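You operate a simulated robot arm through the tools that you are given. There is no shell and no other tool.

You run a simulated robot arm. Do the job below in one go: nothing can be reset, and whatever is moved stays where it is left.

TASK
Wipe the oil off the granite slab and set the bearing on it.
Fine: pad and bearing are in the blue drawer; put the pad back and shut the drawer. Where these are worked on the way, their far stop is far enough and under half their travel is too little: blue drawer. What is to be rubbed or washed off counts as gone when no trace of it is left.

Only the result counts: the job must be done as asked and must still hold three seconds after the hand-in. Knocking over, shifting, dropping, spilling or breaking anything else fails it.

THE ROBOT
A 6-joint arm with a two-finger gripper, fixed in place. Base frame: the origin is at the foot of the arm, x ahead of it, y to its left, z up. Lengths are in mm, angles in degrees, forces in N, time in s.
Its first joint turns from -166.0 to 166.0 degrees. Payload 2.45 kg.
Tool frame: the origin (TCP) lies between the finger pads and is the grasp point; the fingertips stand 20 mm ahead of it; z points along the fingers, y is the line along which they close. Largest opening 140 mm; the body of the gripper starts 168 mm behind the TCP.
Orientation is told as [roll, pitch, yaw] about the base's x, y, z axes, in that order, counted from this pose: with the fingers straight down and closing along the base's y, the tool's x points along the base's -x, its y along +y and its z along -z.

THE INTERFACE
- The arm moves only by the tool step_arm. Its argument "series" is a list of rows, each an object of numbers (a shift or turn left out is 0, a gripper value left out holds the last): "rx", "ry", "rz": the turn, a rotation vector about the base's x, y, z in units of 8 degrees (1.0 is 8 degrees); "x", "y", "z": the shift along the base's x, y, z in units of 20 mm (1.0 is 20 mm); "hand": the opening in per cent of the stroke, from 0 (shut) to 100 (fully open). In form: [{"rx": .., "ry": .., "rz": .., "x": .., "y": .., "z": .., "hand": ..}, ...]. A call has 1 to 20 rows; each row shifts and turns the commanded pose from where the row before left it. A call with a number of a shift or a turn outside -1 to 1 is refused whole. A row lasts 0.2 s, in which the tool goes at most 50 mm and 8.6 degrees; a call with a longer step from one row to the next is refused whole, and so is a gripper value outside its range. A pose out of reach is approached as far as the arm can. The call stops where the force on the tool passes 40 N (or 10 N more than at its start, if that is more) or the arm is blocked; 0.2 s more then pass. Each finger travels about 45 mm/s and halts on what it meets, pressing with about 43 N; the grip force reading is that of the motor and also rises with nothing between the fingers. The clock runs only during rows and for 0.2 s after the last one: add rows that do not move to give the fingers time. The reply holds the time, the measured pose of the TCP, the force on the tool along the base axes, the opening and the grip force, in the units named above and with some noise, with the torque about the TCP (base axes, N m) and any sound that the robot's microphone picked up, and new pictures: "pictures" is both (left out), scene, wrist or none.
- Cameras (640 x 400 px; columns grow to the right, rows downward): "scene" is fixed at [217.4, 500.7, 1511.8]; the picture's right is [-0.46, -0.89, 0.00], its down [-0.52, 0.27, -0.81] and it looks along [0.72, -0.37, -0.58] (base axes); focal length 265 px, centre (320, 200). "wrist" rides on the gripper at [78, 11, -209] in the tool frame; the picture's right is [-0.14, 0.99, 0.00], its down [-0.92, -0.13, -0.37] and it looks along [-0.36, -0.05, 0.93] (tool axes); focal length 280 px, centre (320, 200). There is no depth. A picture from a camera that has moved, and an enlarged one, comes with that camera's place and axes in the base frame and with its lens. The place of the scene camera against the robot may be out by one fixed shift of up to 25 mm in any direction.
- close_up(camera, box): a new picture of the part [left, top, right, bottom] of that camera's present view, enlarged. It takes no simulated time.
- close_job(): hands the job in; it is judged then, once.

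Nothing tells you positions but the pictures and the camera data. Unless the task says otherwise, let go and move clear before handing in.

The tools are called after "Call:" by a JSON object that holds its "api" and its "payload". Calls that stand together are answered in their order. step_arm: Moves the arm, as the interface text tells. Its arguments: {"type":"object","properties":{"series":{"type":"array"},"pictures":{"type":"string","enum":["both","scene","wrist","none"]}},"required":["series"]} The other tools are called the same way: close_up (camera, box) takes an enlarged picture of a part of a camera's view; close_job () hands the job in.

At the start:

```text
time: 0.0
eef_pos: [775.2, -71.9, 1257.1]
ee_rot: [0.1, 0.0, 0.0]
contact_force: [0.3, 0.0, -0.2]
moment: [-0.02, 0.01, 0.02]
finger_gap: 140.1
grip_force: 0.0
```

scene: 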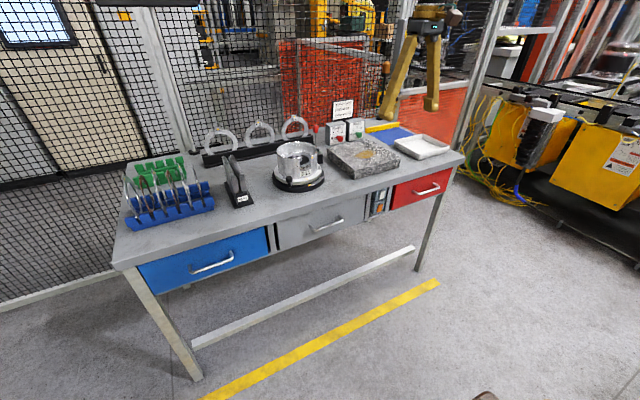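
wrist: 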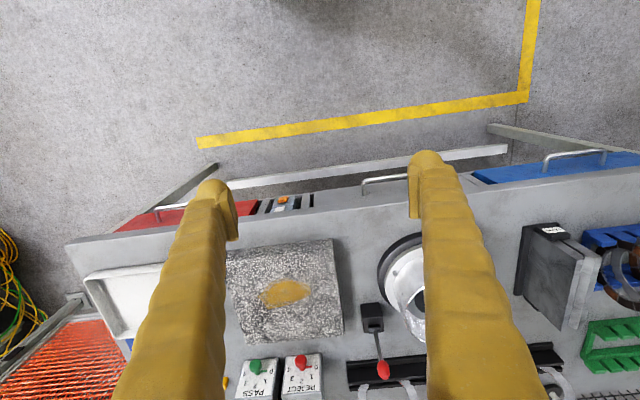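

The scene shows a bench with a blue drawer on the left, the granite slab with an oil patch on the right, and a few fixtures between them. I'll take close-ups first to get positions before I move anything.

Call:
{"api": "close_up", "payload": {"camera": "scene", "box": [100, 200, 300, 325]}}

Call:
{"api": "close_up", "payload": {"camera": "scene", "box": [260, 90, 480, 228]}}

Call:
{"api": "close_up", "payload": {"camera": "scene", "box": [100, 110, 340, 260]}}

Call:
{"api": "close_up", "payload": {"camera": "wrist", "box": [220, 150, 640, 400]}}

```text
3.20 times, centred on (200, 262) of scene
camera zoom: at [217.4, 500.7, 1511.8], right [-0.46, -0.89, 0.0], down [-0.52, 0.27, -0.81], along [0.72, -0.37, -0.58], focal length 847 px, centre (704, 0)
```

zoom: 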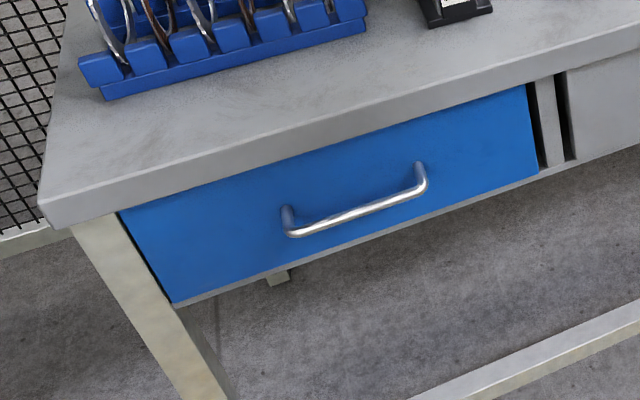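

```text
2.90 times, centred on (370, 159) of scene
camera zoom: at [217.4, 500.7, 1511.8], right [-0.46, -0.89, 0.0], down [-0.52, 0.27, -0.81], along [0.72, -0.37, -0.58], focal length 767 px, centre (175, 319)
```

zoom: 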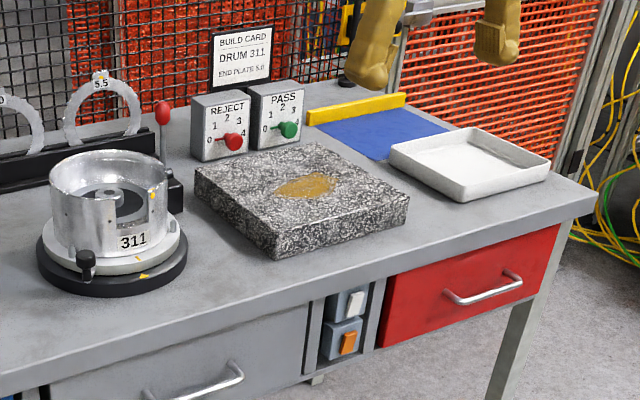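

```text
2.67 times, centred on (220, 185) of scene
camera zoom: at [217.4, 500.7, 1511.8], right [-0.46, -0.89, 0.0], down [-0.52, 0.27, -0.81], along [0.72, -0.37, -0.58], focal length 706 px, centre (587, 240)
```

zoom: 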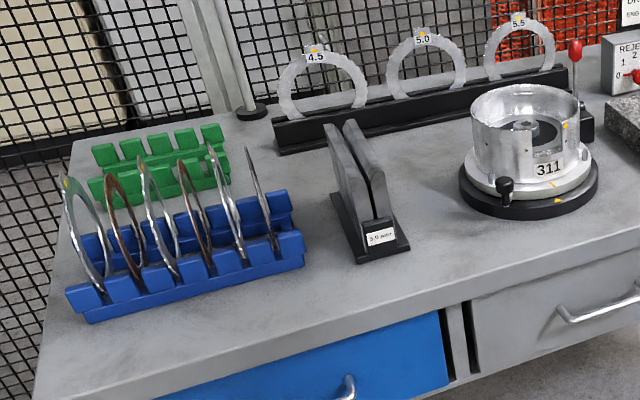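

```text
1.52 times, centred on (430, 275) of wrist
camera zoom: at [696.6, -60.6, 1467.0], right [0.14, 0.99, 0.0], down [0.92, -0.13, 0.37], along [0.36, -0.05, -0.93], focal length 427 px, centre (152, 86)
```

zoom: 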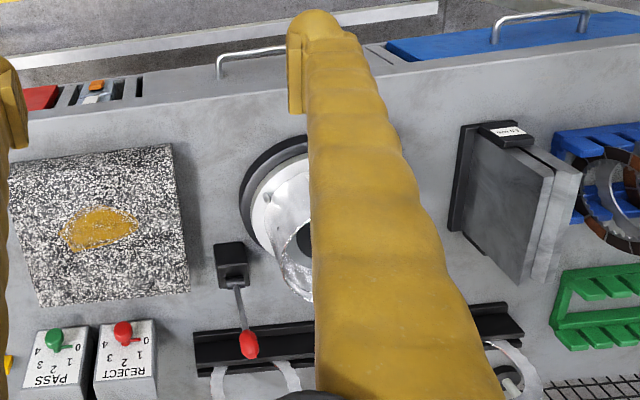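

The oil patch sits on a slab near x≈1050, y≈-130, and the blue drawer handle is near x≈925, y≈540, z≈800. These are rough figures, so I'll shift the raised arm over towards the drawer to triangulate with the wrist camera.

Call:
{"api": "step_arm", "payload": {"series": [{"x": -0.6, "y": 1, "hand": 100}, {"x": -0.6, "y": 1}, {"x": -0.6, "y": 1}, {"x": -0.6, "y": 1}, {"x": -0.6, "y": 1}, {"x": -0.6, "y": 1}, {"x": -0.6, "y": 1}, {"x": -0.6, "y": 1}, {"x": -0.6, "y": 1}, {"x": -0.6, "y": 1}, {"x": -0.6, "y": 1}, {"x": -0.6, "y": 1}, {"x": -0.6, "y": 1}, {"x": -0.6, "y": 1}, {"x": -0.6, "y": 1}, {"x": 0}, {"x": 0}], "pictures": "both"}}

```text
time: 3.6
eef_pos: [596.7, 230.4, 1258.8]
ee_rot: [0.0, 0.0, 0.0]
contact_force: [0.2, 0.4, 0.5]
moment: [-0.03, 0.0, 0.04]
finger_gap: 140.1
grip_force: 0.1
camera wrist: at [517.1, 240.1, 1467.5], right [0.14, 0.99, 0.0], down [0.92, -0.13, 0.37], along [0.36, -0.05, -0.93], focal length 280 px, centre (320, 200)
```

scene: 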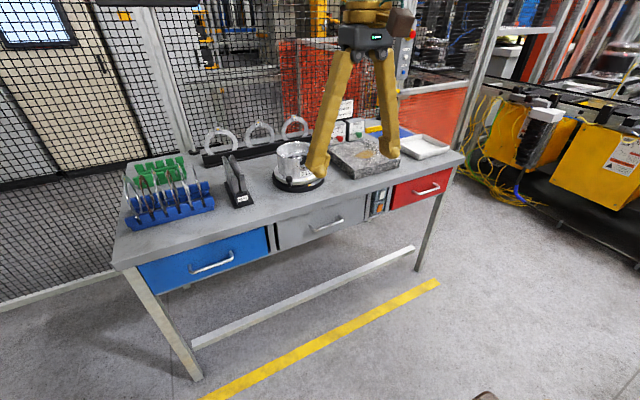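
wrist: 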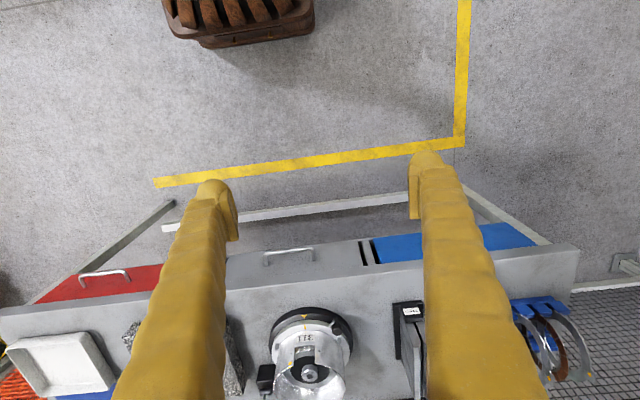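

Triangulating the two wrist views puts the grey handle near [936, 20, 768] and the bench top at about z≈860, further out than I first thought. Next I'll move in front of the blue drawer and lower the arm to measure its handle closely.

Call:
{"api": "step_arm", "payload": {"series": [{"y": 1, "z": -0.5}, {"y": 1, "z": -0.5}, {"y": 1, "z": -0.5}, {"y": 1, "z": -0.5}, {"y": 1, "z": -0.5}, {"y": 1, "z": -0.5}, {"y": 1, "z": -0.5}, {"y": 1, "z": -0.5}, {"y": 1, "z": -0.5}, {"y": 1, "z": -0.5}, {"y": 1, "z": -0.5}, {"y": 1, "z": -0.5}, {"y": 1, "z": -0.5}, {"y": 1, "z": -0.5}, {"y": 1, "z": -0.5}, {"x": 0}, {"x": 0}], "pictures": "both"}}

```text
time: 7.2
eef_pos: [595.8, 528.6, 1107.7]
ee_rot: [-0.2, 0.0, 0.1]
contact_force: [0.4, 0.4, 0.2]
moment: [-0.01, 0.02, 0.01]
finger_gap: 139.7
grip_force: 0.1
camera wrist: at [516.4, 539.3, 1317.9], right [0.14, 0.99, 0.0], down [0.92, -0.13, 0.37], along [0.37, -0.05, -0.93], focal length 280 px, centre (320, 200)
```

scene: 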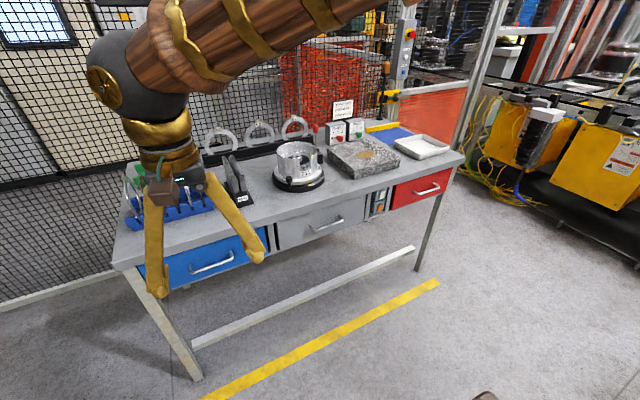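
wrist: 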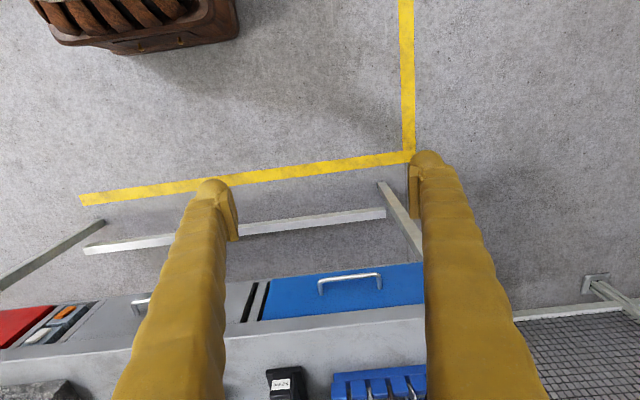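

The blue drawer handle works out at about [934, 552, 768], running along y for roughly 138 mm. I'll look at it enlarged.

Call:
{"api": "close_up", "payload": {"camera": "wrist", "box": [230, 240, 430, 365]}}

Call:
{"api": "close_up", "payload": {"camera": "wrist", "box": [0, 240, 240, 390]}}

```text
3.20 times, centred on (330, 302) of wrist
camera zoom: at [516.4, 539.3, 1317.9], right [0.14, 0.99, 0.0], down [0.92, -0.13, 0.37], along [0.37, -0.05, -0.93], focal length 897 px, centre (288, -128)
```

zoom: 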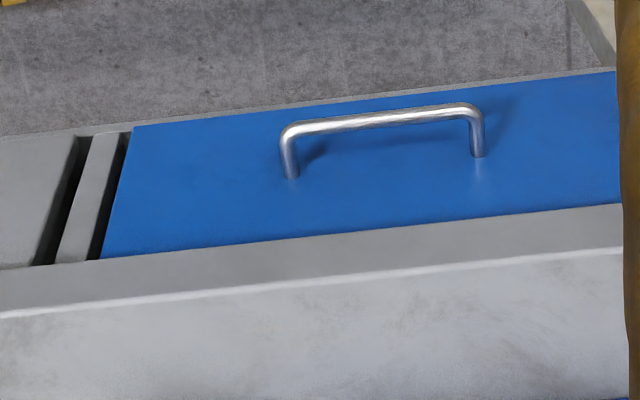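

```text
2.67 times, centred on (120, 315) of wrist
camera zoom: at [516.4, 539.3, 1317.9], right [0.14, 0.99, 0.0], down [0.92, -0.13, 0.37], along [0.37, -0.05, -0.93], focal length 748 px, centre (853, -107)
```

zoom: 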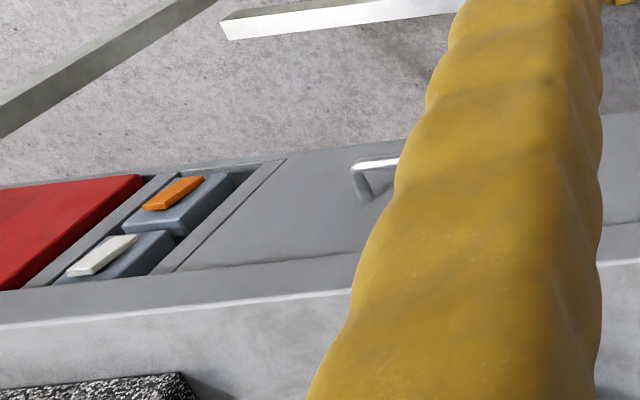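

The handle centre is near [938, 551, 768], in front of a drawer face at x≈977. I'll turn the tool to point along +x with the fingers closing vertically, lowering gradually while still well clear of the bench.

Call:
{"api": "step_arm", "payload": {"series": [{"rx": 0.577, "ry": -0.577, "rz": -0.577, "z": -0.5, "hand": 60}, {"rx": 0.577, "ry": -0.577, "rz": -0.577, "z": -0.5}, {"rx": 0.577, "ry": -0.577, "rz": -0.577, "z": -0.5}, {"rx": 0.577, "ry": -0.577, "rz": -0.577, "z": -0.5}, {"rx": 0.577, "ry": -0.577, "rz": -0.577, "z": -0.5}, {"rx": 0.577, "ry": -0.577, "rz": -0.577, "z": -0.5}, {"rx": 0.577, "ry": -0.577, "rz": -0.577, "z": -0.5}, {"rx": 0.577, "ry": -0.577, "rz": -0.577, "z": -0.5}, {"rx": 0.577, "ry": -0.577, "rz": -0.577, "z": -0.5}, {"rx": 0.577, "ry": -0.577, "rz": -0.577, "z": -0.5}, {"rx": 0.577, "ry": -0.577, "rz": -0.577, "z": -0.5}, {"rx": 0.577, "ry": -0.577, "rz": -0.577, "z": -0.5}, {"rx": 0.577, "ry": -0.577, "rz": -0.577, "z": -0.5}, {"rx": 0.577, "ry": -0.577, "rz": -0.577, "z": -0.5}, {"rx": 0.577, "ry": -0.577, "rz": -0.577, "z": -0.5}, {"z": 0}, {"z": 0}, {"z": 0}], "pictures": "both"}}

```text
time: 11.0
eef_pos: [605.3, 537.1, 1085.0]
ee_rot: [47.6, -19.6, -51.7]
contact_force: [0.2, 0.1, -0.1]
moment: [-0.01, -0.03, 0.0]
finger_gap: 84.0
grip_force: 0.0
out of reach, approached as far as the arm can: row 7, 8, 9, 10, 11, 12, 13, 14, 15
camera wrist: at [412.9, 541.0, 1199.1], right [0.45, 0.5, 0.74], down [0.23, -0.86, 0.45], along [0.86, -0.04, -0.5], focal length 280 px, centre (320, 200)
```

scene: 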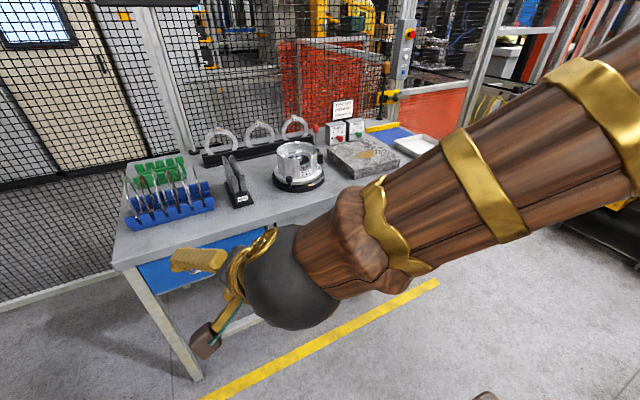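
wrist: 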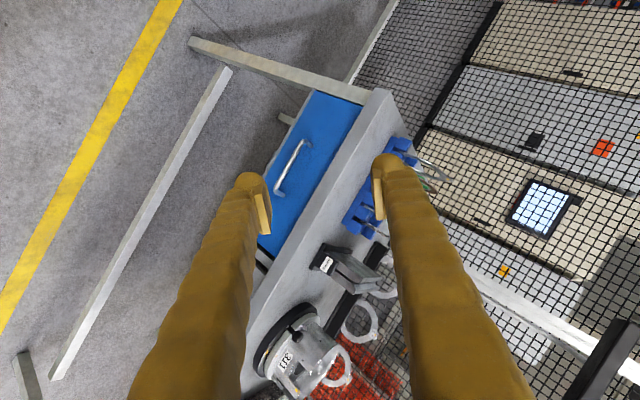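

The last rotation rows were out of reach because the wrist was too close in. There is free space ahead of the tool, so I'll move forward in x and check the orientation.

Call:
{"api": "step_arm", "payload": {"series": [{"x": 1}, {"x": 1}, {"x": 1}, {"x": 1}, {"x": 1}, {"x": 1}, {"x": 0}, {"x": 0}], "pictures": "both"}}

```text
time: 12.8
eef_pos: [726.9, 537.1, 1085.2]
ee_rot: [47.7, -19.5, -51.6]
contact_force: [0.1, -0.6, -0.7]
moment: [0.03, 0.01, 0.01]
finger_gap: 84.0
grip_force: 0.0
camera wrist: at [534.4, 541.1, 1200.0], right [0.45, 0.5, 0.74], down [0.23, -0.86, 0.45], along [0.86, -0.04, -0.5], focal length 280 px, centre (320, 200)
```

scene: 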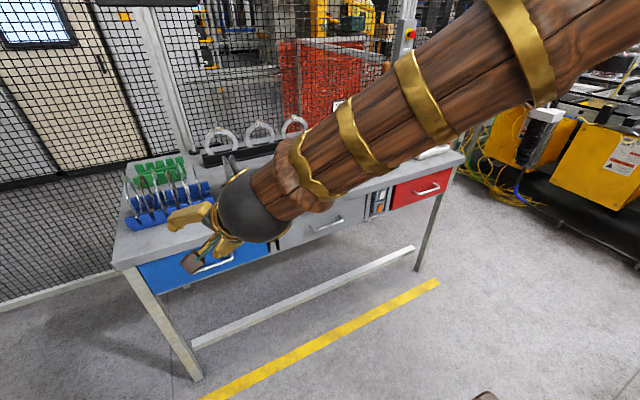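
wrist: 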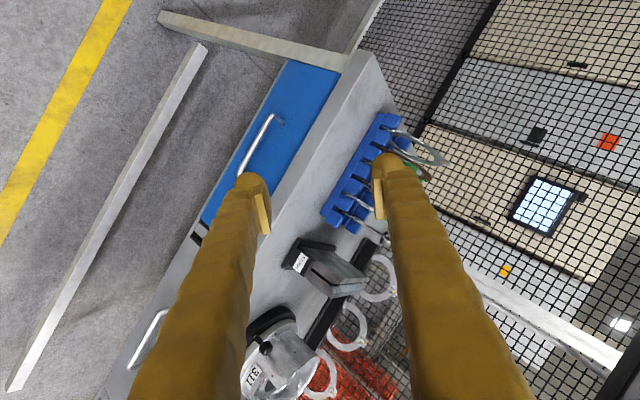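

The tool turned about 64° of the intended 120°, and it now has more room. I'll continue the remaining turn here.

Call:
{"api": "step_arm", "payload": {"series": [{"rx": 0.577, "ry": -0.577, "rz": -0.577}, {"rx": 0.577, "ry": -0.577, "rz": -0.577}, {"rx": 0.577, "ry": -0.577, "rz": -0.577}, {"rx": 0.577, "ry": -0.577, "rz": -0.577}, {"rx": 0.577, "ry": -0.577, "rz": -0.577}, {"rx": 0.577, "ry": -0.577, "rz": -0.577}, {"rx": 0.577, "ry": -0.577, "rz": -0.577}, {"x": 0}, {"x": 0}], "pictures": "both"}}

```text
time: 14.8
eef_pos: [733.0, 543.3, 1115.9]
ee_rot: [52.0, -18.4, -57.8]
contact_force: [0.1, 0.1, 0.2]
moment: [-0.02, 0.03, 0.04]
finger_gap: 84.0
grip_force: 0.0
out of reach, approached as far as the arm can: row 1, 2, 3, 4, 5, 6, 7
camera wrist: at [535.5, 557.8, 1222.3], right [0.46, 0.43, 0.78], down [0.13, -0.9, 0.41], along [0.88, -0.08, -0.47], focal length 280 px, centre (320, 200)
```

scene: 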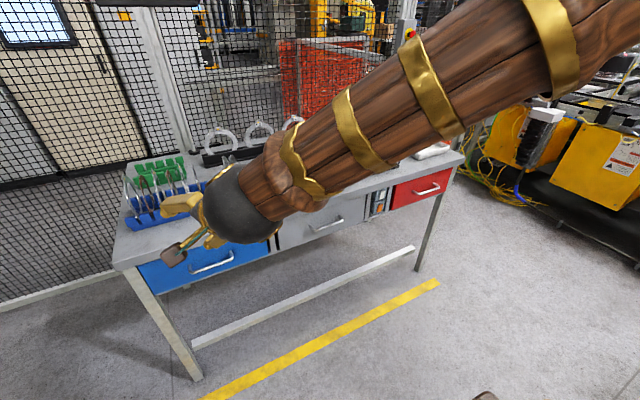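
wrist: 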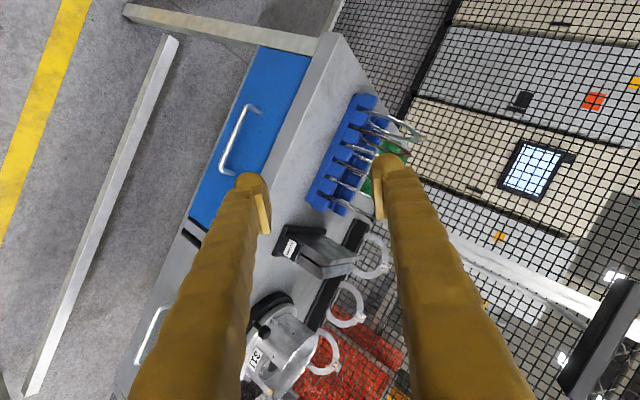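

That orientation runs into a wrist joint limit. The opposite roll, with tool x towards -y, should suit this wrist, so I'll turn the shortest way to that pose in free space.

Call:
{"api": "step_arm", "payload": {"series": [{"rx": -0.943, "ry": -0.216, "rz": 0.276}, {"rx": -0.943, "ry": -0.216, "rz": 0.276}, {"rx": -0.943, "ry": -0.216, "rz": 0.276}, {"rx": -0.943, "ry": -0.216, "rz": 0.276}, {"rx": -0.943, "ry": -0.216, "rz": 0.276}, {"rx": -0.943, "ry": -0.216, "rz": 0.276}, {"rx": -0.943, "ry": -0.216, "rz": 0.276}, {"rx": -0.943, "ry": -0.216, "rz": 0.276}, {"rx": -0.943, "ry": -0.216, "rz": 0.276}, {"rx": -0.943, "ry": -0.216, "rz": 0.276}, {"rx": -0.943, "ry": -0.216, "rz": 0.276}, {"rx": -0.943, "ry": -0.216, "rz": 0.276}, {"rx": -0.943, "ry": -0.216, "rz": 0.276}, {"rx": -0.943, "ry": -0.216, "rz": 0.276}, {"rx": -0.943, "ry": -0.216, "rz": 0.276}, {"rx": -0.943, "ry": -0.216, "rz": 0.276}, {"rx": -0.943, "ry": -0.216, "rz": 0.276}, {"rx": -0.943, "ry": -0.216, "rz": 0.276}, {"rx": -0.943, "ry": -0.216, "rz": 0.276}, {"x": 0}], "pictures": "both"}}

```text
time: 19.0
eef_pos: [733.0, 543.2, 1115.7]
ee_rot: [-90.1, 0.2, 90.1]
contact_force: [-0.1, -0.2, 0.7]
moment: [0.02, 0.0, 0.0]
finger_gap: 84.1
grip_force: 0.0
camera wrist: at [523.8, 464.3, 1105.3], right [0.0, 0.13, -0.99], down [-0.37, 0.92, 0.12], along [0.93, 0.37, 0.05], focal length 280 px, centre (320, 200)
```

scene: 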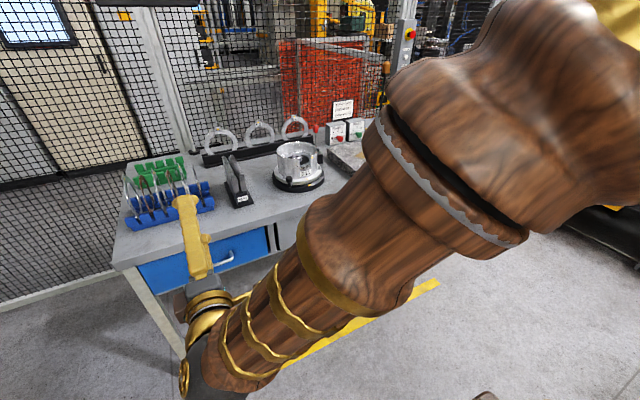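
wrist: 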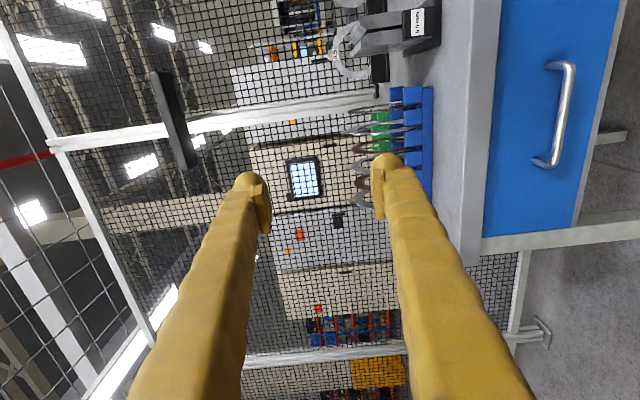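

The tool now points along +x and the fingers close vertically. I'll lower to handle height, staying well in front of the bench.

Call:
{"api": "step_arm", "payload": {"series": [{"z": -1}, {"z": -1}, {"z": -1}, {"z": -1}, {"z": -1}, {"z": -1}, {"z": -1}, {"z": -1}, {"z": -1}, {"z": -1}, {"z": -1}, {"z": -1}, {"z": -1}, {"z": -1}, {"z": -1}, {"z": -1}, {"z": -0.7, "y": 0.4}, {"x": 0}, {"x": 0}], "pictures": "both"}}

```text
time: 23.0
eef_pos: [732.8, 551.8, 781.4]
ee_rot: [-90.1, 0.1, 90.0]
contact_force: [-0.2, -0.1, 0.4]
moment: [0.02, 0.01, 0.01]
finger_gap: 83.8
grip_force: 0.1
camera wrist: at [523.7, 472.7, 770.5], right [0.0, 0.14, -0.99], down [-0.37, 0.92, 0.13], along [0.93, 0.37, 0.05], focal length 280 px, centre (320, 200)
```

scene: 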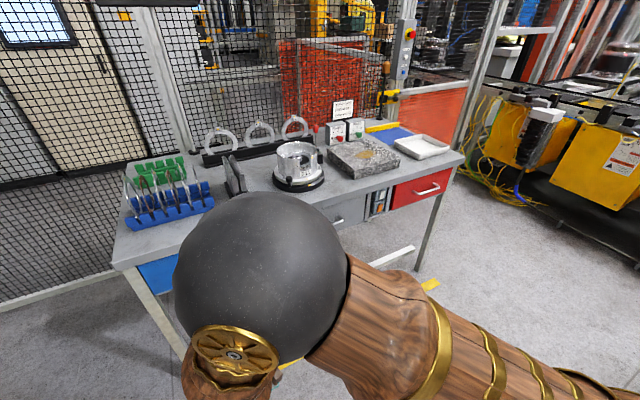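
wrist: 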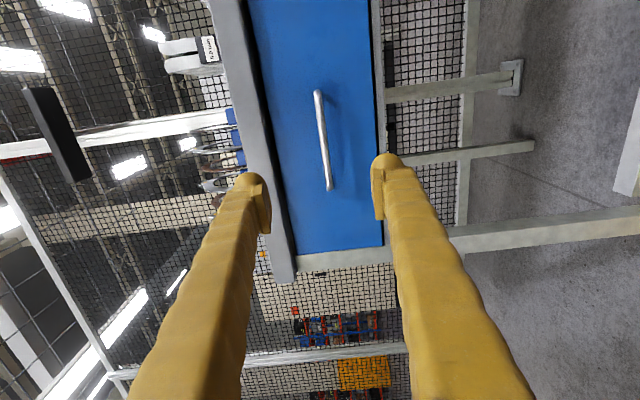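

From here the handle bar sits at z≈774, y≈548, x≈933. I'll drop about 7 mm and move forward to straddle the bar.

Call:
{"api": "step_arm", "payload": {"series": [{"z": -0.36, "x": 1}, {"x": 1}, {"x": 1}, {"x": 1}, {"x": 1}, {"x": 1}, {"x": 1}, {"x": 1}, {"x": 1}, {"x": 0.8}, {"x": 0}, {"x": 0}], "pictures": "wrist"}}

```text
time: 25.6
eef_pos: [929.4, 550.7, 772.4]
ee_rot: [-90.1, 0.0, 90.0]
contact_force: [0.3, 0.4, -0.7]
moment: [0.0, -0.01, 0.05]
finger_gap: 83.8
grip_force: 0.1
camera wrist: at [719.8, 471.9, 762.7], right [0.0, 0.14, -0.99], down [-0.37, 0.92, 0.13], along [0.93, 0.37, 0.05], focal length 280 px, centre (320, 200)
```

wrist: 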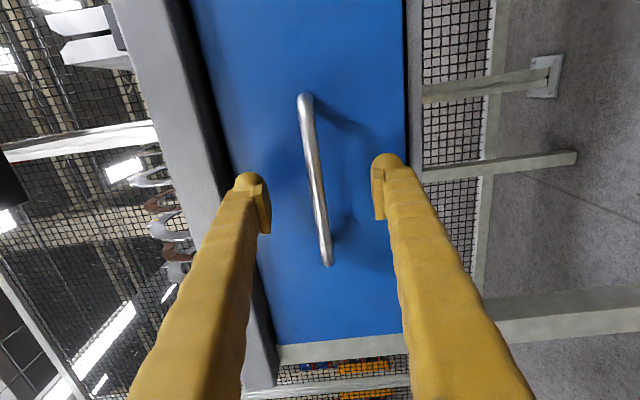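

The bar is centred between the fingers, about 5 mm further ahead. I'll nudge forward and close on it.

Call:
{"api": "step_arm", "payload": {"series": [{"x": 0.25, "z": 0.12}, {"x": 0}, {"hand": 0}, {"hand": 0}, {"hand": 0}, {"hand": 0}, {"hand": 0}, {"hand": 0}, {"hand": 0}], "pictures": "wrist"}}

```text
time: 27.6
eef_pos: [932.8, 553.1, 775.1]
ee_rot: [-90.1, 0.2, 90.0]
contact_force: [1.2, 1.8, -6.4]
moment: [0.15, -0.01, 0.05]
finger_gap: 7.1
grip_force: 35.4
camera wrist: at [724.4, 472.4, 764.5], right [0.0, 0.14, -0.99], down [-0.37, 0.92, 0.13], along [0.93, 0.37, 0.05], focal length 280 px, centre (320, 200)
```

wrist: 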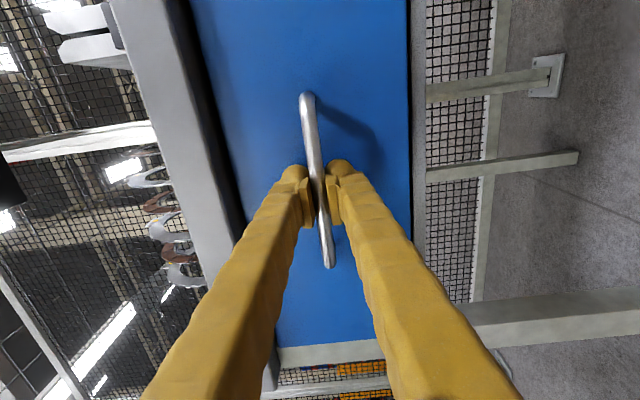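

The handle is gripped. I'll pull the drawer out gently along -x.

Call:
{"api": "step_arm", "payload": {"series": [{"x": -0.25}, {"x": -0.5}, {"x": -0.5}, {"x": -0.5}, {"x": -0.5}, {"x": -0.5}, {"x": -0.5}, {"x": -0.5}, {"x": -0.5}, {"x": -0.5}, {"x": -0.5}, {"x": 0}], "pictures": "both"}}

```text
time: 29.9
eef_pos: [837.3, 551.1, 774.4]
ee_rot: [-90.0, 0.2, 90.0]
contact_force: [1.8, 2.2, -5.5]
moment: [0.26, -0.03, 0.03]
finger_gap: 7.4
grip_force: 35.1
stopped in row 11: the force on the tool passed its limit at 42 N (the readings are from after the stop); the commanded pose is now the measured one
camera wrist: at [628.0, 471.9, 764.9], right [0.0, 0.13, -0.99], down [-0.37, 0.92, 0.13], along [0.93, 0.37, 0.05], focal length 280 px, centre (320, 200)
```

scene: 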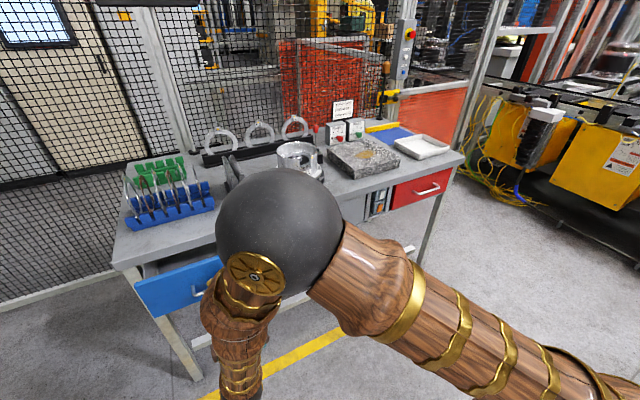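
wrist: 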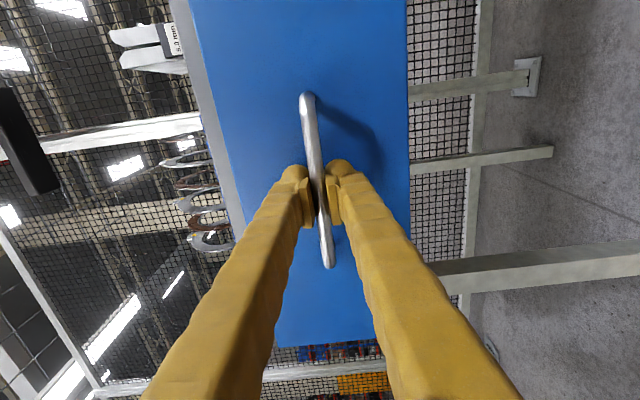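

The drawer came out about 95 mm before the force limit tripped. I'll try pulling slower to see whether this is the end stop or just a jam.

Call:
{"api": "step_arm", "payload": {"series": [{"x": -0.2}, {"x": -0.2}, {"x": -0.2}, {"x": -0.2}, {"x": -0.2}, {"x": -0.2}, {"x": -0.2}, {"x": -0.2}], "pictures": "wrist"}}

```text
time: 31.7
eef_pos: [805.6, 552.2, 774.9]
ee_rot: [-89.9, 0.2, 90.1]
contact_force: [1.2, 11.6, -27.2]
moment: [0.32, -0.03, 0.24]
finger_gap: 7.2
grip_force: 35.6
camera wrist: at [596.0, 471.8, 765.1], right [0.0, 0.13, -0.99], down [-0.37, 0.92, 0.13], along [0.93, 0.37, 0.05], focal length 280 px, centre (320, 200)
```

wrist: 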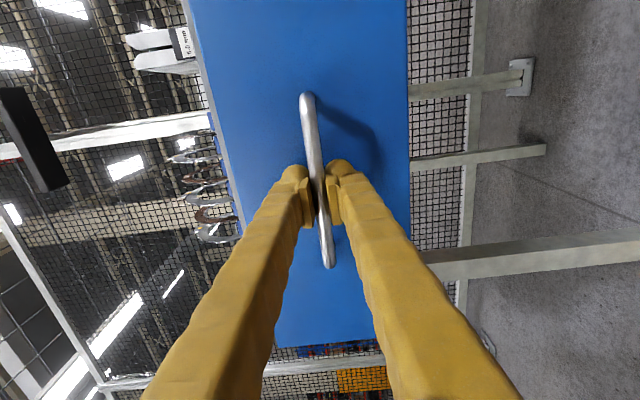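

It's still moving, but there is some sideways load (z -27 N, y +12 N). I'll relieve that with small z and y corrections while I keep pulling.

Call:
{"api": "step_arm", "payload": {"series": [{"z": -0.08, "y": 0.03}, {"x": 0}, {"x": -0.2}, {"x": -0.3}, {"x": -0.3}, {"x": -0.3}, {"x": 0}], "pictures": "none"}}

```text
time: 33.3
eef_pos: [783.2, 552.6, 774.8]
ee_rot: [-90.0, 0.1, 90.1]
contact_force: [0.6, -18.6, 27.6]
moment: [0.14, 0.02, -0.39]
finger_gap: 7.3
grip_force: 35.0
```

Call:
{"api": "step_arm", "payload": {"series": [{"z": 0.04, "y": -0.02}, {"x": 0}, {"x": -0.3}, {"x": -0.3}, {"x": -0.3}, {"x": -0.3}, {"x": -0.3}, {"x": -0.3}, {"x": 0}], "pictures": "none"}}

```text
time: 35.3
eef_pos: [745.8, 550.8, 775.2]
ee_rot: [-90.0, 0.2, 90.1]
contact_force: [-1.3, 14.8, 3.8]
moment: [0.29, 0.0, 0.25]
finger_gap: 7.0
grip_force: 35.8
```

Call:
{"api": "step_arm", "payload": {"series": [{"y": 0.01}, {"x": -0.3}, {"x": -0.3}, {"x": -0.3}, {"x": -0.3}, {"x": -0.3}, {"x": -0.3}, {"x": -0.3}, {"x": -0.3}, {"x": 0}], "pictures": "both"}}

```text
time: 37.5
eef_pos: [699.7, 552.2, 774.9]
ee_rot: [-90.0, 0.0, 90.0]
contact_force: [-0.5, 7.5, 4.8]
moment: [0.23, 0.01, -0.03]
finger_gap: 7.0
grip_force: 35.3
camera wrist: at [490.2, 471.9, 764.6], right [0.0, 0.13, -0.99], down [-0.37, 0.92, 0.13], along [0.93, 0.37, 0.05], focal length 280 px, centre (320, 200)
```

scene: 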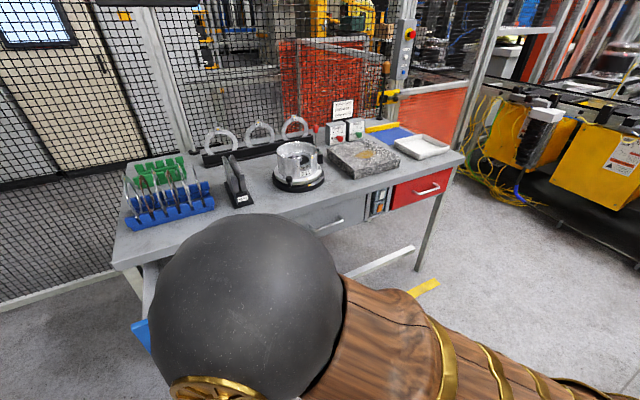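
wrist: 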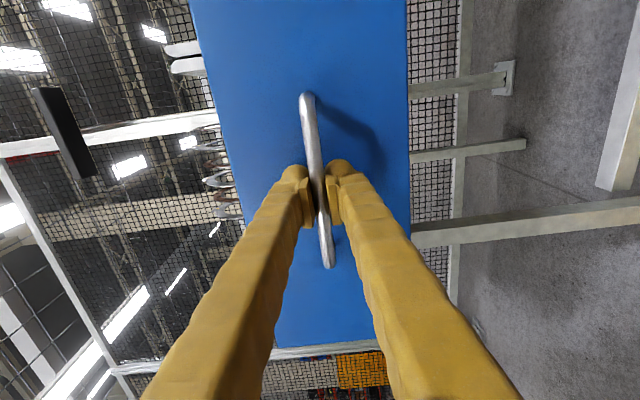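

The drawer is about 233 mm open and moving freely. I'll keep pulling towards its far stop.

Call:
{"api": "step_arm", "payload": {"series": [{"x": -0.3}, {"x": -0.3}, {"x": -0.3}, {"x": -0.3}, {"x": -0.3}, {"x": -0.3}, {"x": -0.3}, {"x": -0.3}, {"x": -0.3}, {"x": -0.3}, {"x": 0}], "pictures": "none"}}

```text
time: 39.9
eef_pos: [639.5, 552.4, 775.7]
ee_rot: [-90.0, 0.0, 90.2]
contact_force: [-1.2, -20.5, 2.1]
moment: [0.21, -0.02, 0.11]
finger_gap: 7.0
grip_force: 34.7
```

Call:
{"api": "step_arm", "payload": {"series": [{"y": -0.015}, {"x": -0.3}, {"x": -0.3}, {"x": -0.3}, {"x": -0.3}, {"x": -0.3}, {"x": -0.3}, {"x": 0}], "pictures": "wrist"}}

```text
time: 41.7
eef_pos: [603.0, 552.2, 774.8]
ee_rot: [-90.0, 0.1, 90.0]
contact_force: [1.1, 9.0, -7.9]
moment: [0.22, -0.01, -0.09]
finger_gap: 7.1
grip_force: 35.5
camera wrist: at [393.8, 472.1, 764.7], right [0.0, 0.14, -0.99], down [-0.37, 0.92, 0.13], along [0.93, 0.37, 0.05], focal length 280 px, centre (320, 200)
```

wrist: 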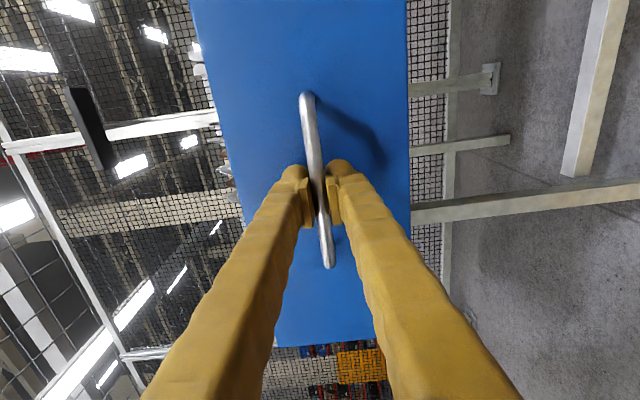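

Call:
{"api": "step_arm", "payload": {"series": [{"x": -0.3}, {"x": -0.3}, {"x": -0.3}, {"x": -0.3}, {"x": -0.3}, {"x": -0.3}, {"x": 0}], "pictures": "none"}}

```text
time: 43.3
eef_pos: [568.0, 551.7, 774.9]
ee_rot: [-90.1, 0.1, 90.2]
contact_force: [0.8, 13.3, -1.6]
moment: [0.21, -0.01, -0.1]
finger_gap: 7.3
grip_force: 35.5
```

Call:
{"api": "step_arm", "payload": {"series": [{"x": -0.3}, {"x": -0.3}, {"x": -0.3}, {"x": -0.3}, {"x": -0.3}, {"x": -0.3}, {"x": 0}], "pictures": "both"}}

```text
time: 44.9
eef_pos: [532.0, 549.7, 774.6]
ee_rot: [-90.0, 0.1, 90.0]
contact_force: [34.4, 3.2, -7.7]
moment: [0.28, -0.01, -0.05]
finger_gap: 7.4
grip_force: 35.2
camera wrist: at [322.3, 471.2, 764.8], right [0.0, 0.13, -0.99], down [-0.37, 0.92, 0.12], along [0.93, 0.37, 0.05], focal length 280 px, centre (320, 200)
```

scene: 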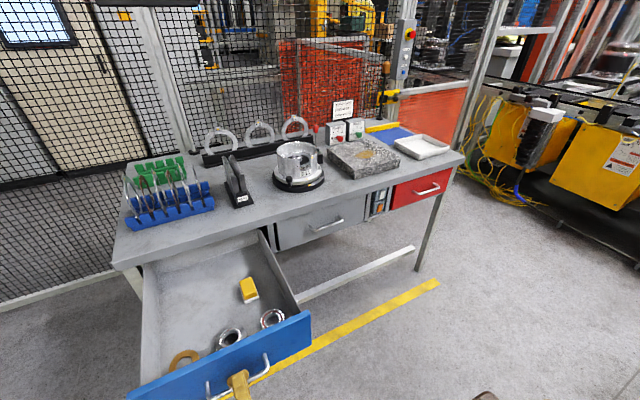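
wrist: 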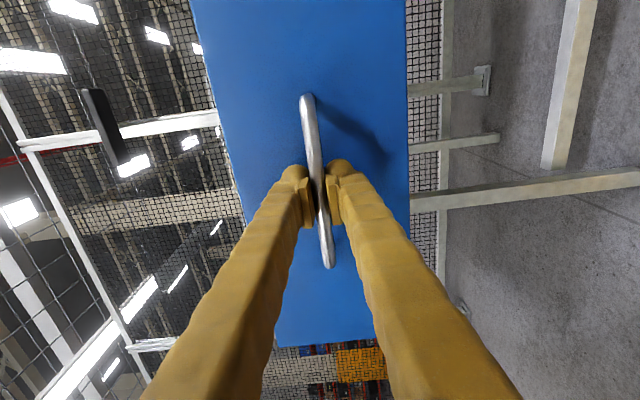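

The drawer has reached its far stop, about 400 mm out. I can see a yellow pad and three ring-shaped items inside, so I'll enlarge to identify them.

Call:
{"api": "close_up", "payload": {"camera": "scene", "box": [160, 250, 320, 350]}}

Call:
{"api": "close_up", "payload": {"camera": "scene", "box": [150, 310, 310, 400]}}

```text
4.00 times, centred on (240, 300) of scene
camera zoom: at [217.4, 500.7, 1511.8], right [-0.46, -0.89, 0.0], down [-0.52, 0.27, -0.81], along [0.72, -0.37, -0.58], focal length 1059 px, centre (640, -200)
```

zoom: 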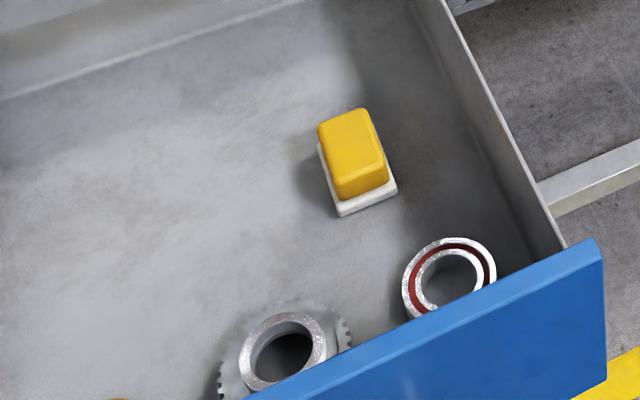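

```text
4.00 times, centred on (230, 355) of scene
camera zoom: at [217.4, 500.7, 1511.8], right [-0.46, -0.89, 0.0], down [-0.52, 0.27, -0.81], along [0.72, -0.37, -0.58], focal length 1059 px, centre (680, -420)
```

zoom: 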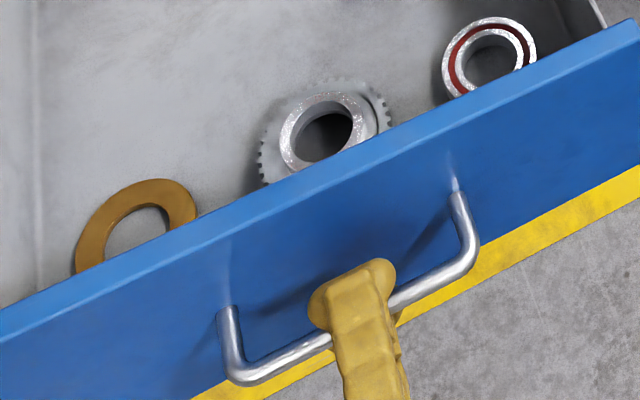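

The item with the red seal is the bearing; the other two are a gear and a brass washer. The pad is the yellow block on a white base. Next I'll release the handle and back the fingers off it.

Call:
{"api": "step_arm", "payload": {"series": [{"x": 0.1}, {"hand": 45}, {"hand": 45}, {"hand": 45}, {"hand": 45}, {"hand": 45}, {"x": -0.5}, {"x": -0.5}, {"x": -0.5}, {"x": -0.5}, {"x": -0.5}, {"x": 0}], "pictures": "wrist"}}

```text
time: 47.5
eef_pos: [484.6, 550.7, 775.9]
ee_rot: [-90.0, 0.2, 90.2]
contact_force: [0.3, 0.3, 0.4]
moment: [0.01, 0.04, -0.02]
finger_gap: 63.3
grip_force: 0.1
camera wrist: at [274.5, 471.1, 765.1], right [0.0, 0.13, -0.99], down [-0.37, 0.92, 0.13], along [0.93, 0.37, 0.05], focal length 280 px, centre (320, 200)
```

wrist: 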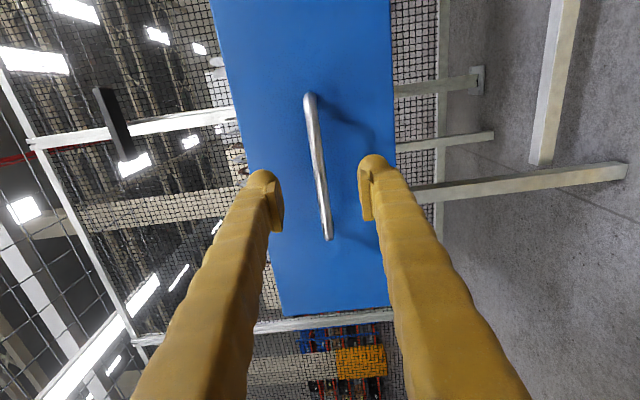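

The fingers are clear of the bar. I'll rise well above the drawer before turning the tool downward.

Call:
{"api": "step_arm", "payload": {"series": [{"z": 1}, {"z": 1}, {"z": 1}, {"z": 1}, {"z": 1}, {"z": 1}, {"z": 1}, {"z": 1}, {"z": 1}, {"z": 1}, {"z": 1}, {"z": 1}, {"z": 1}, {"z": 1}, {"z": 1}, {"z": 1}, {"z": 1}, {"z": 1}, {"x": 0}], "pictures": "none"}}

Call:
{"api": "step_arm", "payload": {"series": [{"x": 1}, {"x": 1}, {"x": 1}, {"x": 1}, {"x": 1}, {"x": 1}, {"x": 1}, {"x": 1}, {"x": 1}, {"x": 0}], "pictures": "none"}}

```text
time: 51.7
eef_pos: [496.8, 561.9, 1071.5]
ee_rot: [-88.5, 5.6, 89.4]
contact_force: [-0.4, 0.0, 1.0]
moment: [0.01, 0.01, -0.01]
finger_gap: 63.1
grip_force: 0.1
stopped in row 19: the arm was blocked; the commanded pose is now the measured one
```

```text
time: 53.9
eef_pos: [675.0, 561.8, 1074.1]
ee_rot: [-88.7, 5.3, 89.5]
contact_force: [0.0, -0.6, -0.2]
moment: [0.01, 0.02, 0.05]
finger_gap: 62.9
grip_force: 0.0
```

I'm raised and forward of the drawer. Now I'll rotate the tool back to pointing down and look at the drawer contents.

Call:
{"api": "step_arm", "payload": {"series": [{"rx": 0.603, "ry": 0.544, "rz": -0.611}, {"rx": 0.603, "ry": 0.544, "rz": -0.611}, {"rx": 0.603, "ry": 0.544, "rz": -0.611}, {"rx": 0.603, "ry": 0.544, "rz": -0.611}, {"rx": 0.603, "ry": 0.544, "rz": -0.611}, {"rx": 0.603, "ry": 0.544, "rz": -0.611}, {"rx": 0.603, "ry": 0.544, "rz": -0.611}, {"rx": 0.603, "ry": 0.544, "rz": -0.611}, {"rx": 0.603, "ry": 0.544, "rz": -0.611}, {"rx": 0.603, "ry": 0.544, "rz": -0.611}, {"rx": 0.603, "ry": 0.544, "rz": -0.611}, {"rx": 0.603, "ry": 0.544, "rz": -0.611}, {"rx": 0.603, "ry": 0.544, "rz": -0.611}, {"rx": 0.603, "ry": 0.544, "rz": -0.611}, {"rx": 0.603, "ry": 0.544, "rz": -0.611}, {"x": 0}, {"x": 0}], "pictures": "both"}}

```text
time: 57.5
eef_pos: [675.9, 562.2, 1075.1]
ee_rot: [-0.1, 0.0, 0.0]
contact_force: [0.9, 0.4, 0.1]
moment: [0.02, 0.02, 0.02]
finger_gap: 63.2
grip_force: 0.1
camera wrist: at [597.2, 571.6, 1284.3], right [0.14, 0.99, 0.0], down [0.92, -0.13, 0.37], along [0.36, -0.05, -0.93], focal length 280 px, centre (320, 200)
```

scene: 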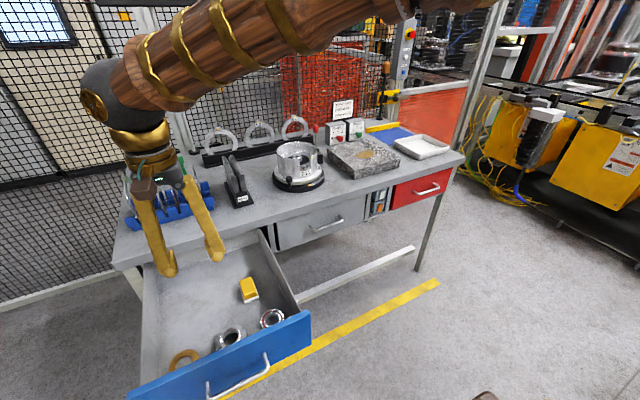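
wrist: 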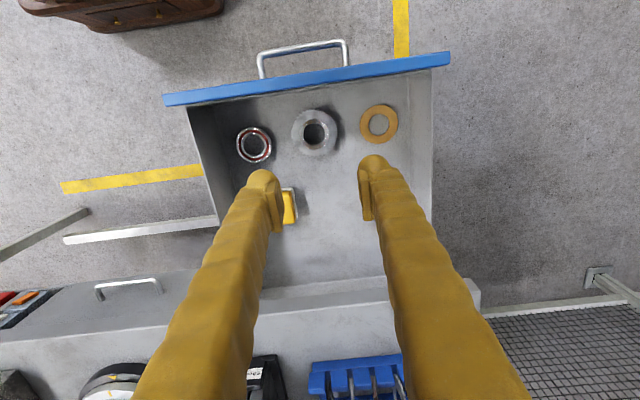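

From above, the bearing is near (680, 426) and the pad near (810, 474). I'll move over the pad to see it without the finger in the way.

Call:
{"api": "step_arm", "payload": {"series": [{"x": 0.7, "y": -0.7, "z": -0.3, "hand": 100}, {"x": 0.7, "y": -0.7, "z": -0.3}, {"x": 0.7, "y": -0.7, "z": -0.3}, {"x": 0.7, "y": -0.7, "z": -0.3}, {"x": 0.7, "y": -0.7, "z": -0.3}, {"x": 0.7, "y": -0.7, "z": -0.3}, {"x": 0}, {"x": 0}], "pictures": "both"}}

```text
time: 59.3
eef_pos: [756.9, 477.4, 1039.7]
ee_rot: [-0.1, 0.1, 0.0]
contact_force: [-0.5, 0.1, 0.0]
moment: [-0.04, 0.03, -0.04]
finger_gap: 140.0
grip_force: 0.0
camera wrist: at [679.0, 487.5, 1249.2], right [0.14, 0.99, 0.0], down [0.92, -0.13, 0.37], along [0.36, -0.05, -0.93], focal length 280 px, centre (320, 200)
```

scene: 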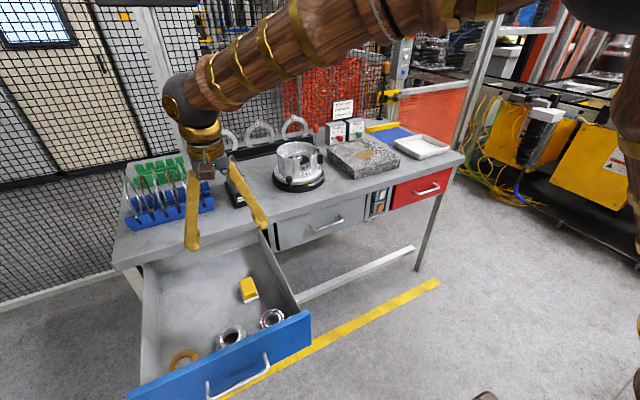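
wrist: 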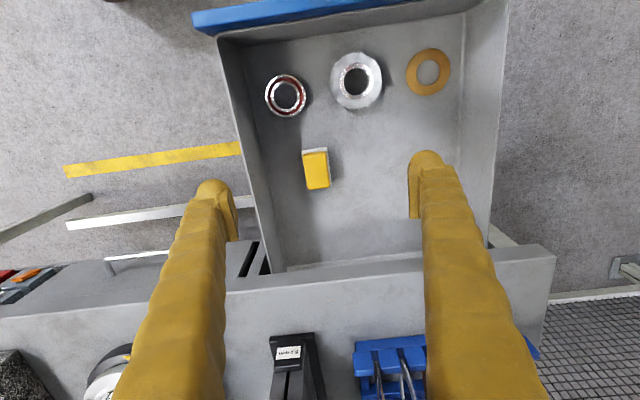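

Call:
{"api": "close_up", "payload": {"camera": "wrist", "box": [220, 40, 460, 190]}}

Call:
{"api": "close_up", "payload": {"camera": "wrist", "box": [270, 130, 366, 190]}}

Call:
{"api": "close_up", "payload": {"camera": "scene", "box": [220, 262, 300, 312]}}

```text
2.67 times, centred on (340, 115) of wrist
camera zoom: at [679.0, 487.5, 1249.2], right [0.14, 0.99, 0.0], down [0.92, -0.13, 0.37], along [0.36, -0.05, -0.93], focal length 748 px, centre (267, 427)
```

zoom: 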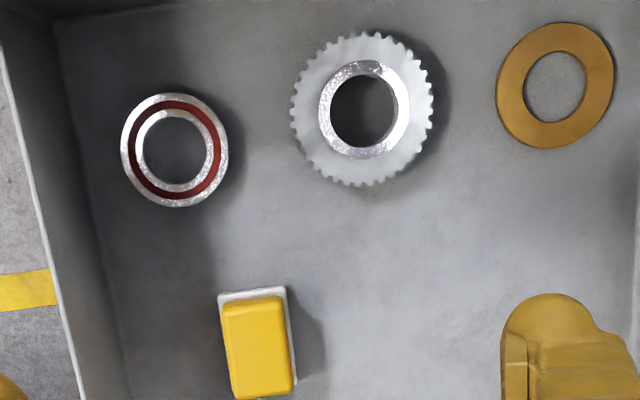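

```text
6.67 times, centred on (318, 160) of wrist
camera zoom: at [679.0, 487.5, 1249.2], right [0.14, 0.99, 0.0], down [0.92, -0.13, 0.37], along [0.36, -0.05, -0.93], focal length 1869 px, centre (333, 467)
```

zoom: 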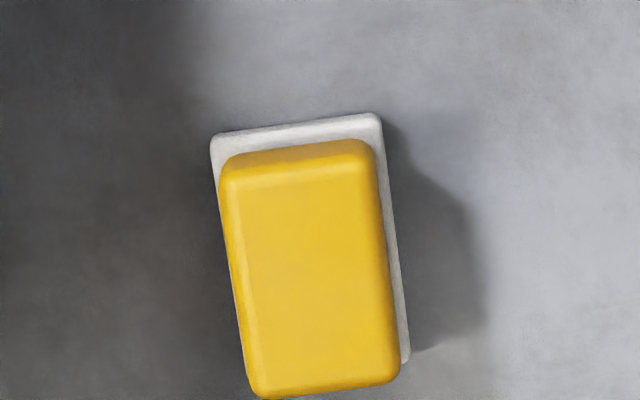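

```text
8.00 times, centred on (260, 287) of scene
camera zoom: at [217.4, 500.7, 1511.8], right [-0.46, -0.89, 0.0], down [-0.52, 0.27, -0.81], along [0.72, -0.37, -0.58], focal length 2118 px, centre (800, -496)
```

zoom: 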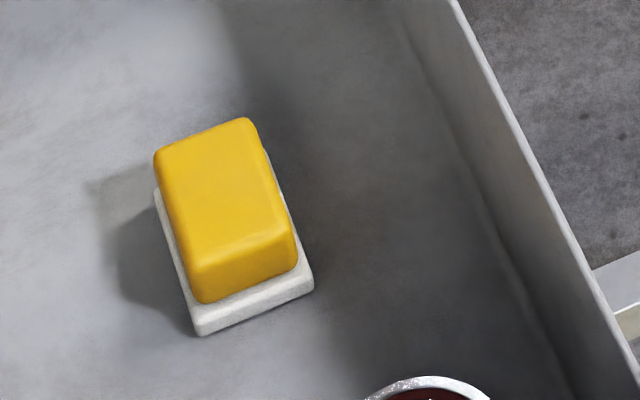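

The pad is aligned with the base axes: white base about 77×50 mm centred near (821, 462), with a yellow grip about 42 mm wide. Before gripping anything I'll travel high to the slab to measure it and test how much tilt is needed to reach it.

Call:
{"api": "step_arm", "payload": {"series": [{"z": 1}, {"z": 1}, {"z": 1}, {"z": 1}, {"z": 1}, {"z": 1, "y": -0.5}, {"y": -1}, {"y": -1}, {"y": -1}, {"y": -1}, {"y": -1}, {"y": -1}, {"y": -1}, {"y": -1}, {"y": -1}, {"y": -1}, {"y": -1}, {"y": -1}, {"y": -1}, {"y": -1}], "pictures": "none"}}

Call:
{"api": "step_arm", "payload": {"series": [{"y": -1}, {"y": -1}, {"y": -1}, {"y": -1}, {"y": -1}, {"y": -1}, {"y": -1}, {"y": -1}, {"y": -1}, {"y": -1}, {"y": -1, "x": 0.5}, {"y": -1, "x": 0.5}, {"y": -1, "x": 0.5}, {"y": -1, "x": 0.5}, {"y": -1, "x": 0.5}, {"y": -1, "x": 0.5}, {"x": 0}], "pictures": "both"}}

```text
time: 63.5
eef_pos: [759.6, 186.7, 1158.5]
ee_rot: [0.0, 0.1, 0.0]
contact_force: [0.2, -0.1, 0.3]
moment: [0.0, -0.03, 0.02]
finger_gap: 140.0
grip_force: 0.1
```

```text
time: 67.1
eef_pos: [820.7, -133.0, 1158.5]
ee_rot: [0.0, 0.1, -0.1]
contact_force: [-0.1, 0.2, -0.1]
moment: [0.01, -0.05, -0.01]
finger_gap: 140.2
grip_force: 0.1
camera wrist: at [740.9, -123.2, 1368.8], right [0.14, 0.99, 0.0], down [0.92, -0.13, 0.37], along [0.36, -0.05, -0.93], focal length 280 px, centre (320, 200)
```

scene: 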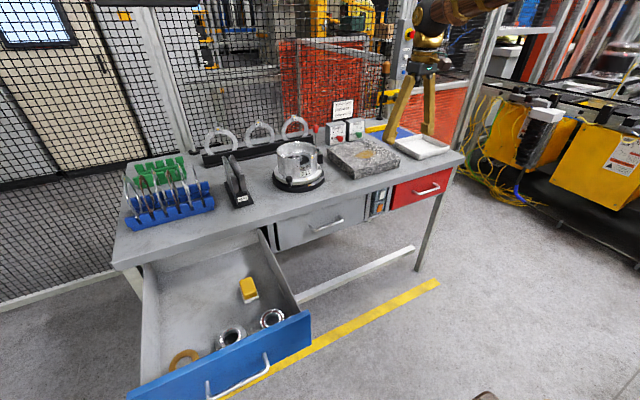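
wrist: 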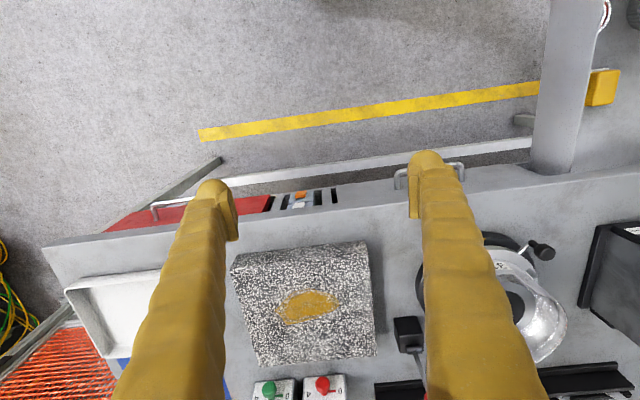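

I have a clear view of the slab and the oil patch. I'll tilt the tool forward about 32° here, which should extend the reach and give another viewpoint.

Call:
{"api": "step_arm", "payload": {"series": [{"ry": -1}, {"ry": -1}, {"ry": -1}, {"ry": -1}, {"x": 1, "z": -0.5}, {"x": 1, "z": -0.5}, {"x": 1, "z": -0.5}, {"x": 1, "z": -0.5}, {"x": 1, "z": -0.5}, {"x": 0}], "pictures": "both"}}

```text
time: 69.3
eef_pos: [919.7, -133.3, 1109.5]
ee_rot: [0.0, -32.0, 0.1]
contact_force: [0.4, -0.8, 0.4]
moment: [0.0, 0.0, 0.0]
finger_gap: 139.9
grip_force: 0.1
camera wrist: at [742.2, -122.5, 1245.8], right [0.12, 0.99, 0.07], down [0.59, -0.13, 0.8], along [0.8, -0.05, -0.6], focal length 280 px, centre (320, 200)
```

scene: 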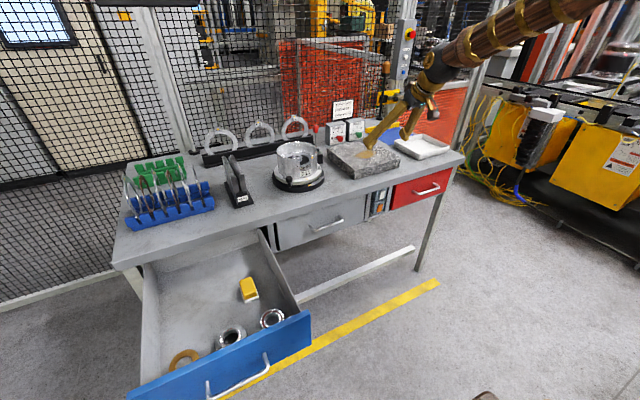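
wrist: 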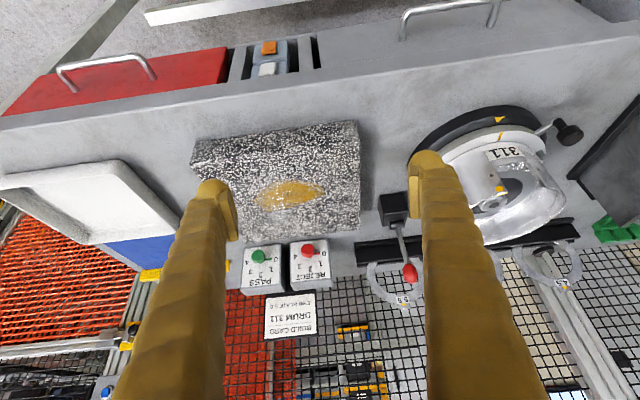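

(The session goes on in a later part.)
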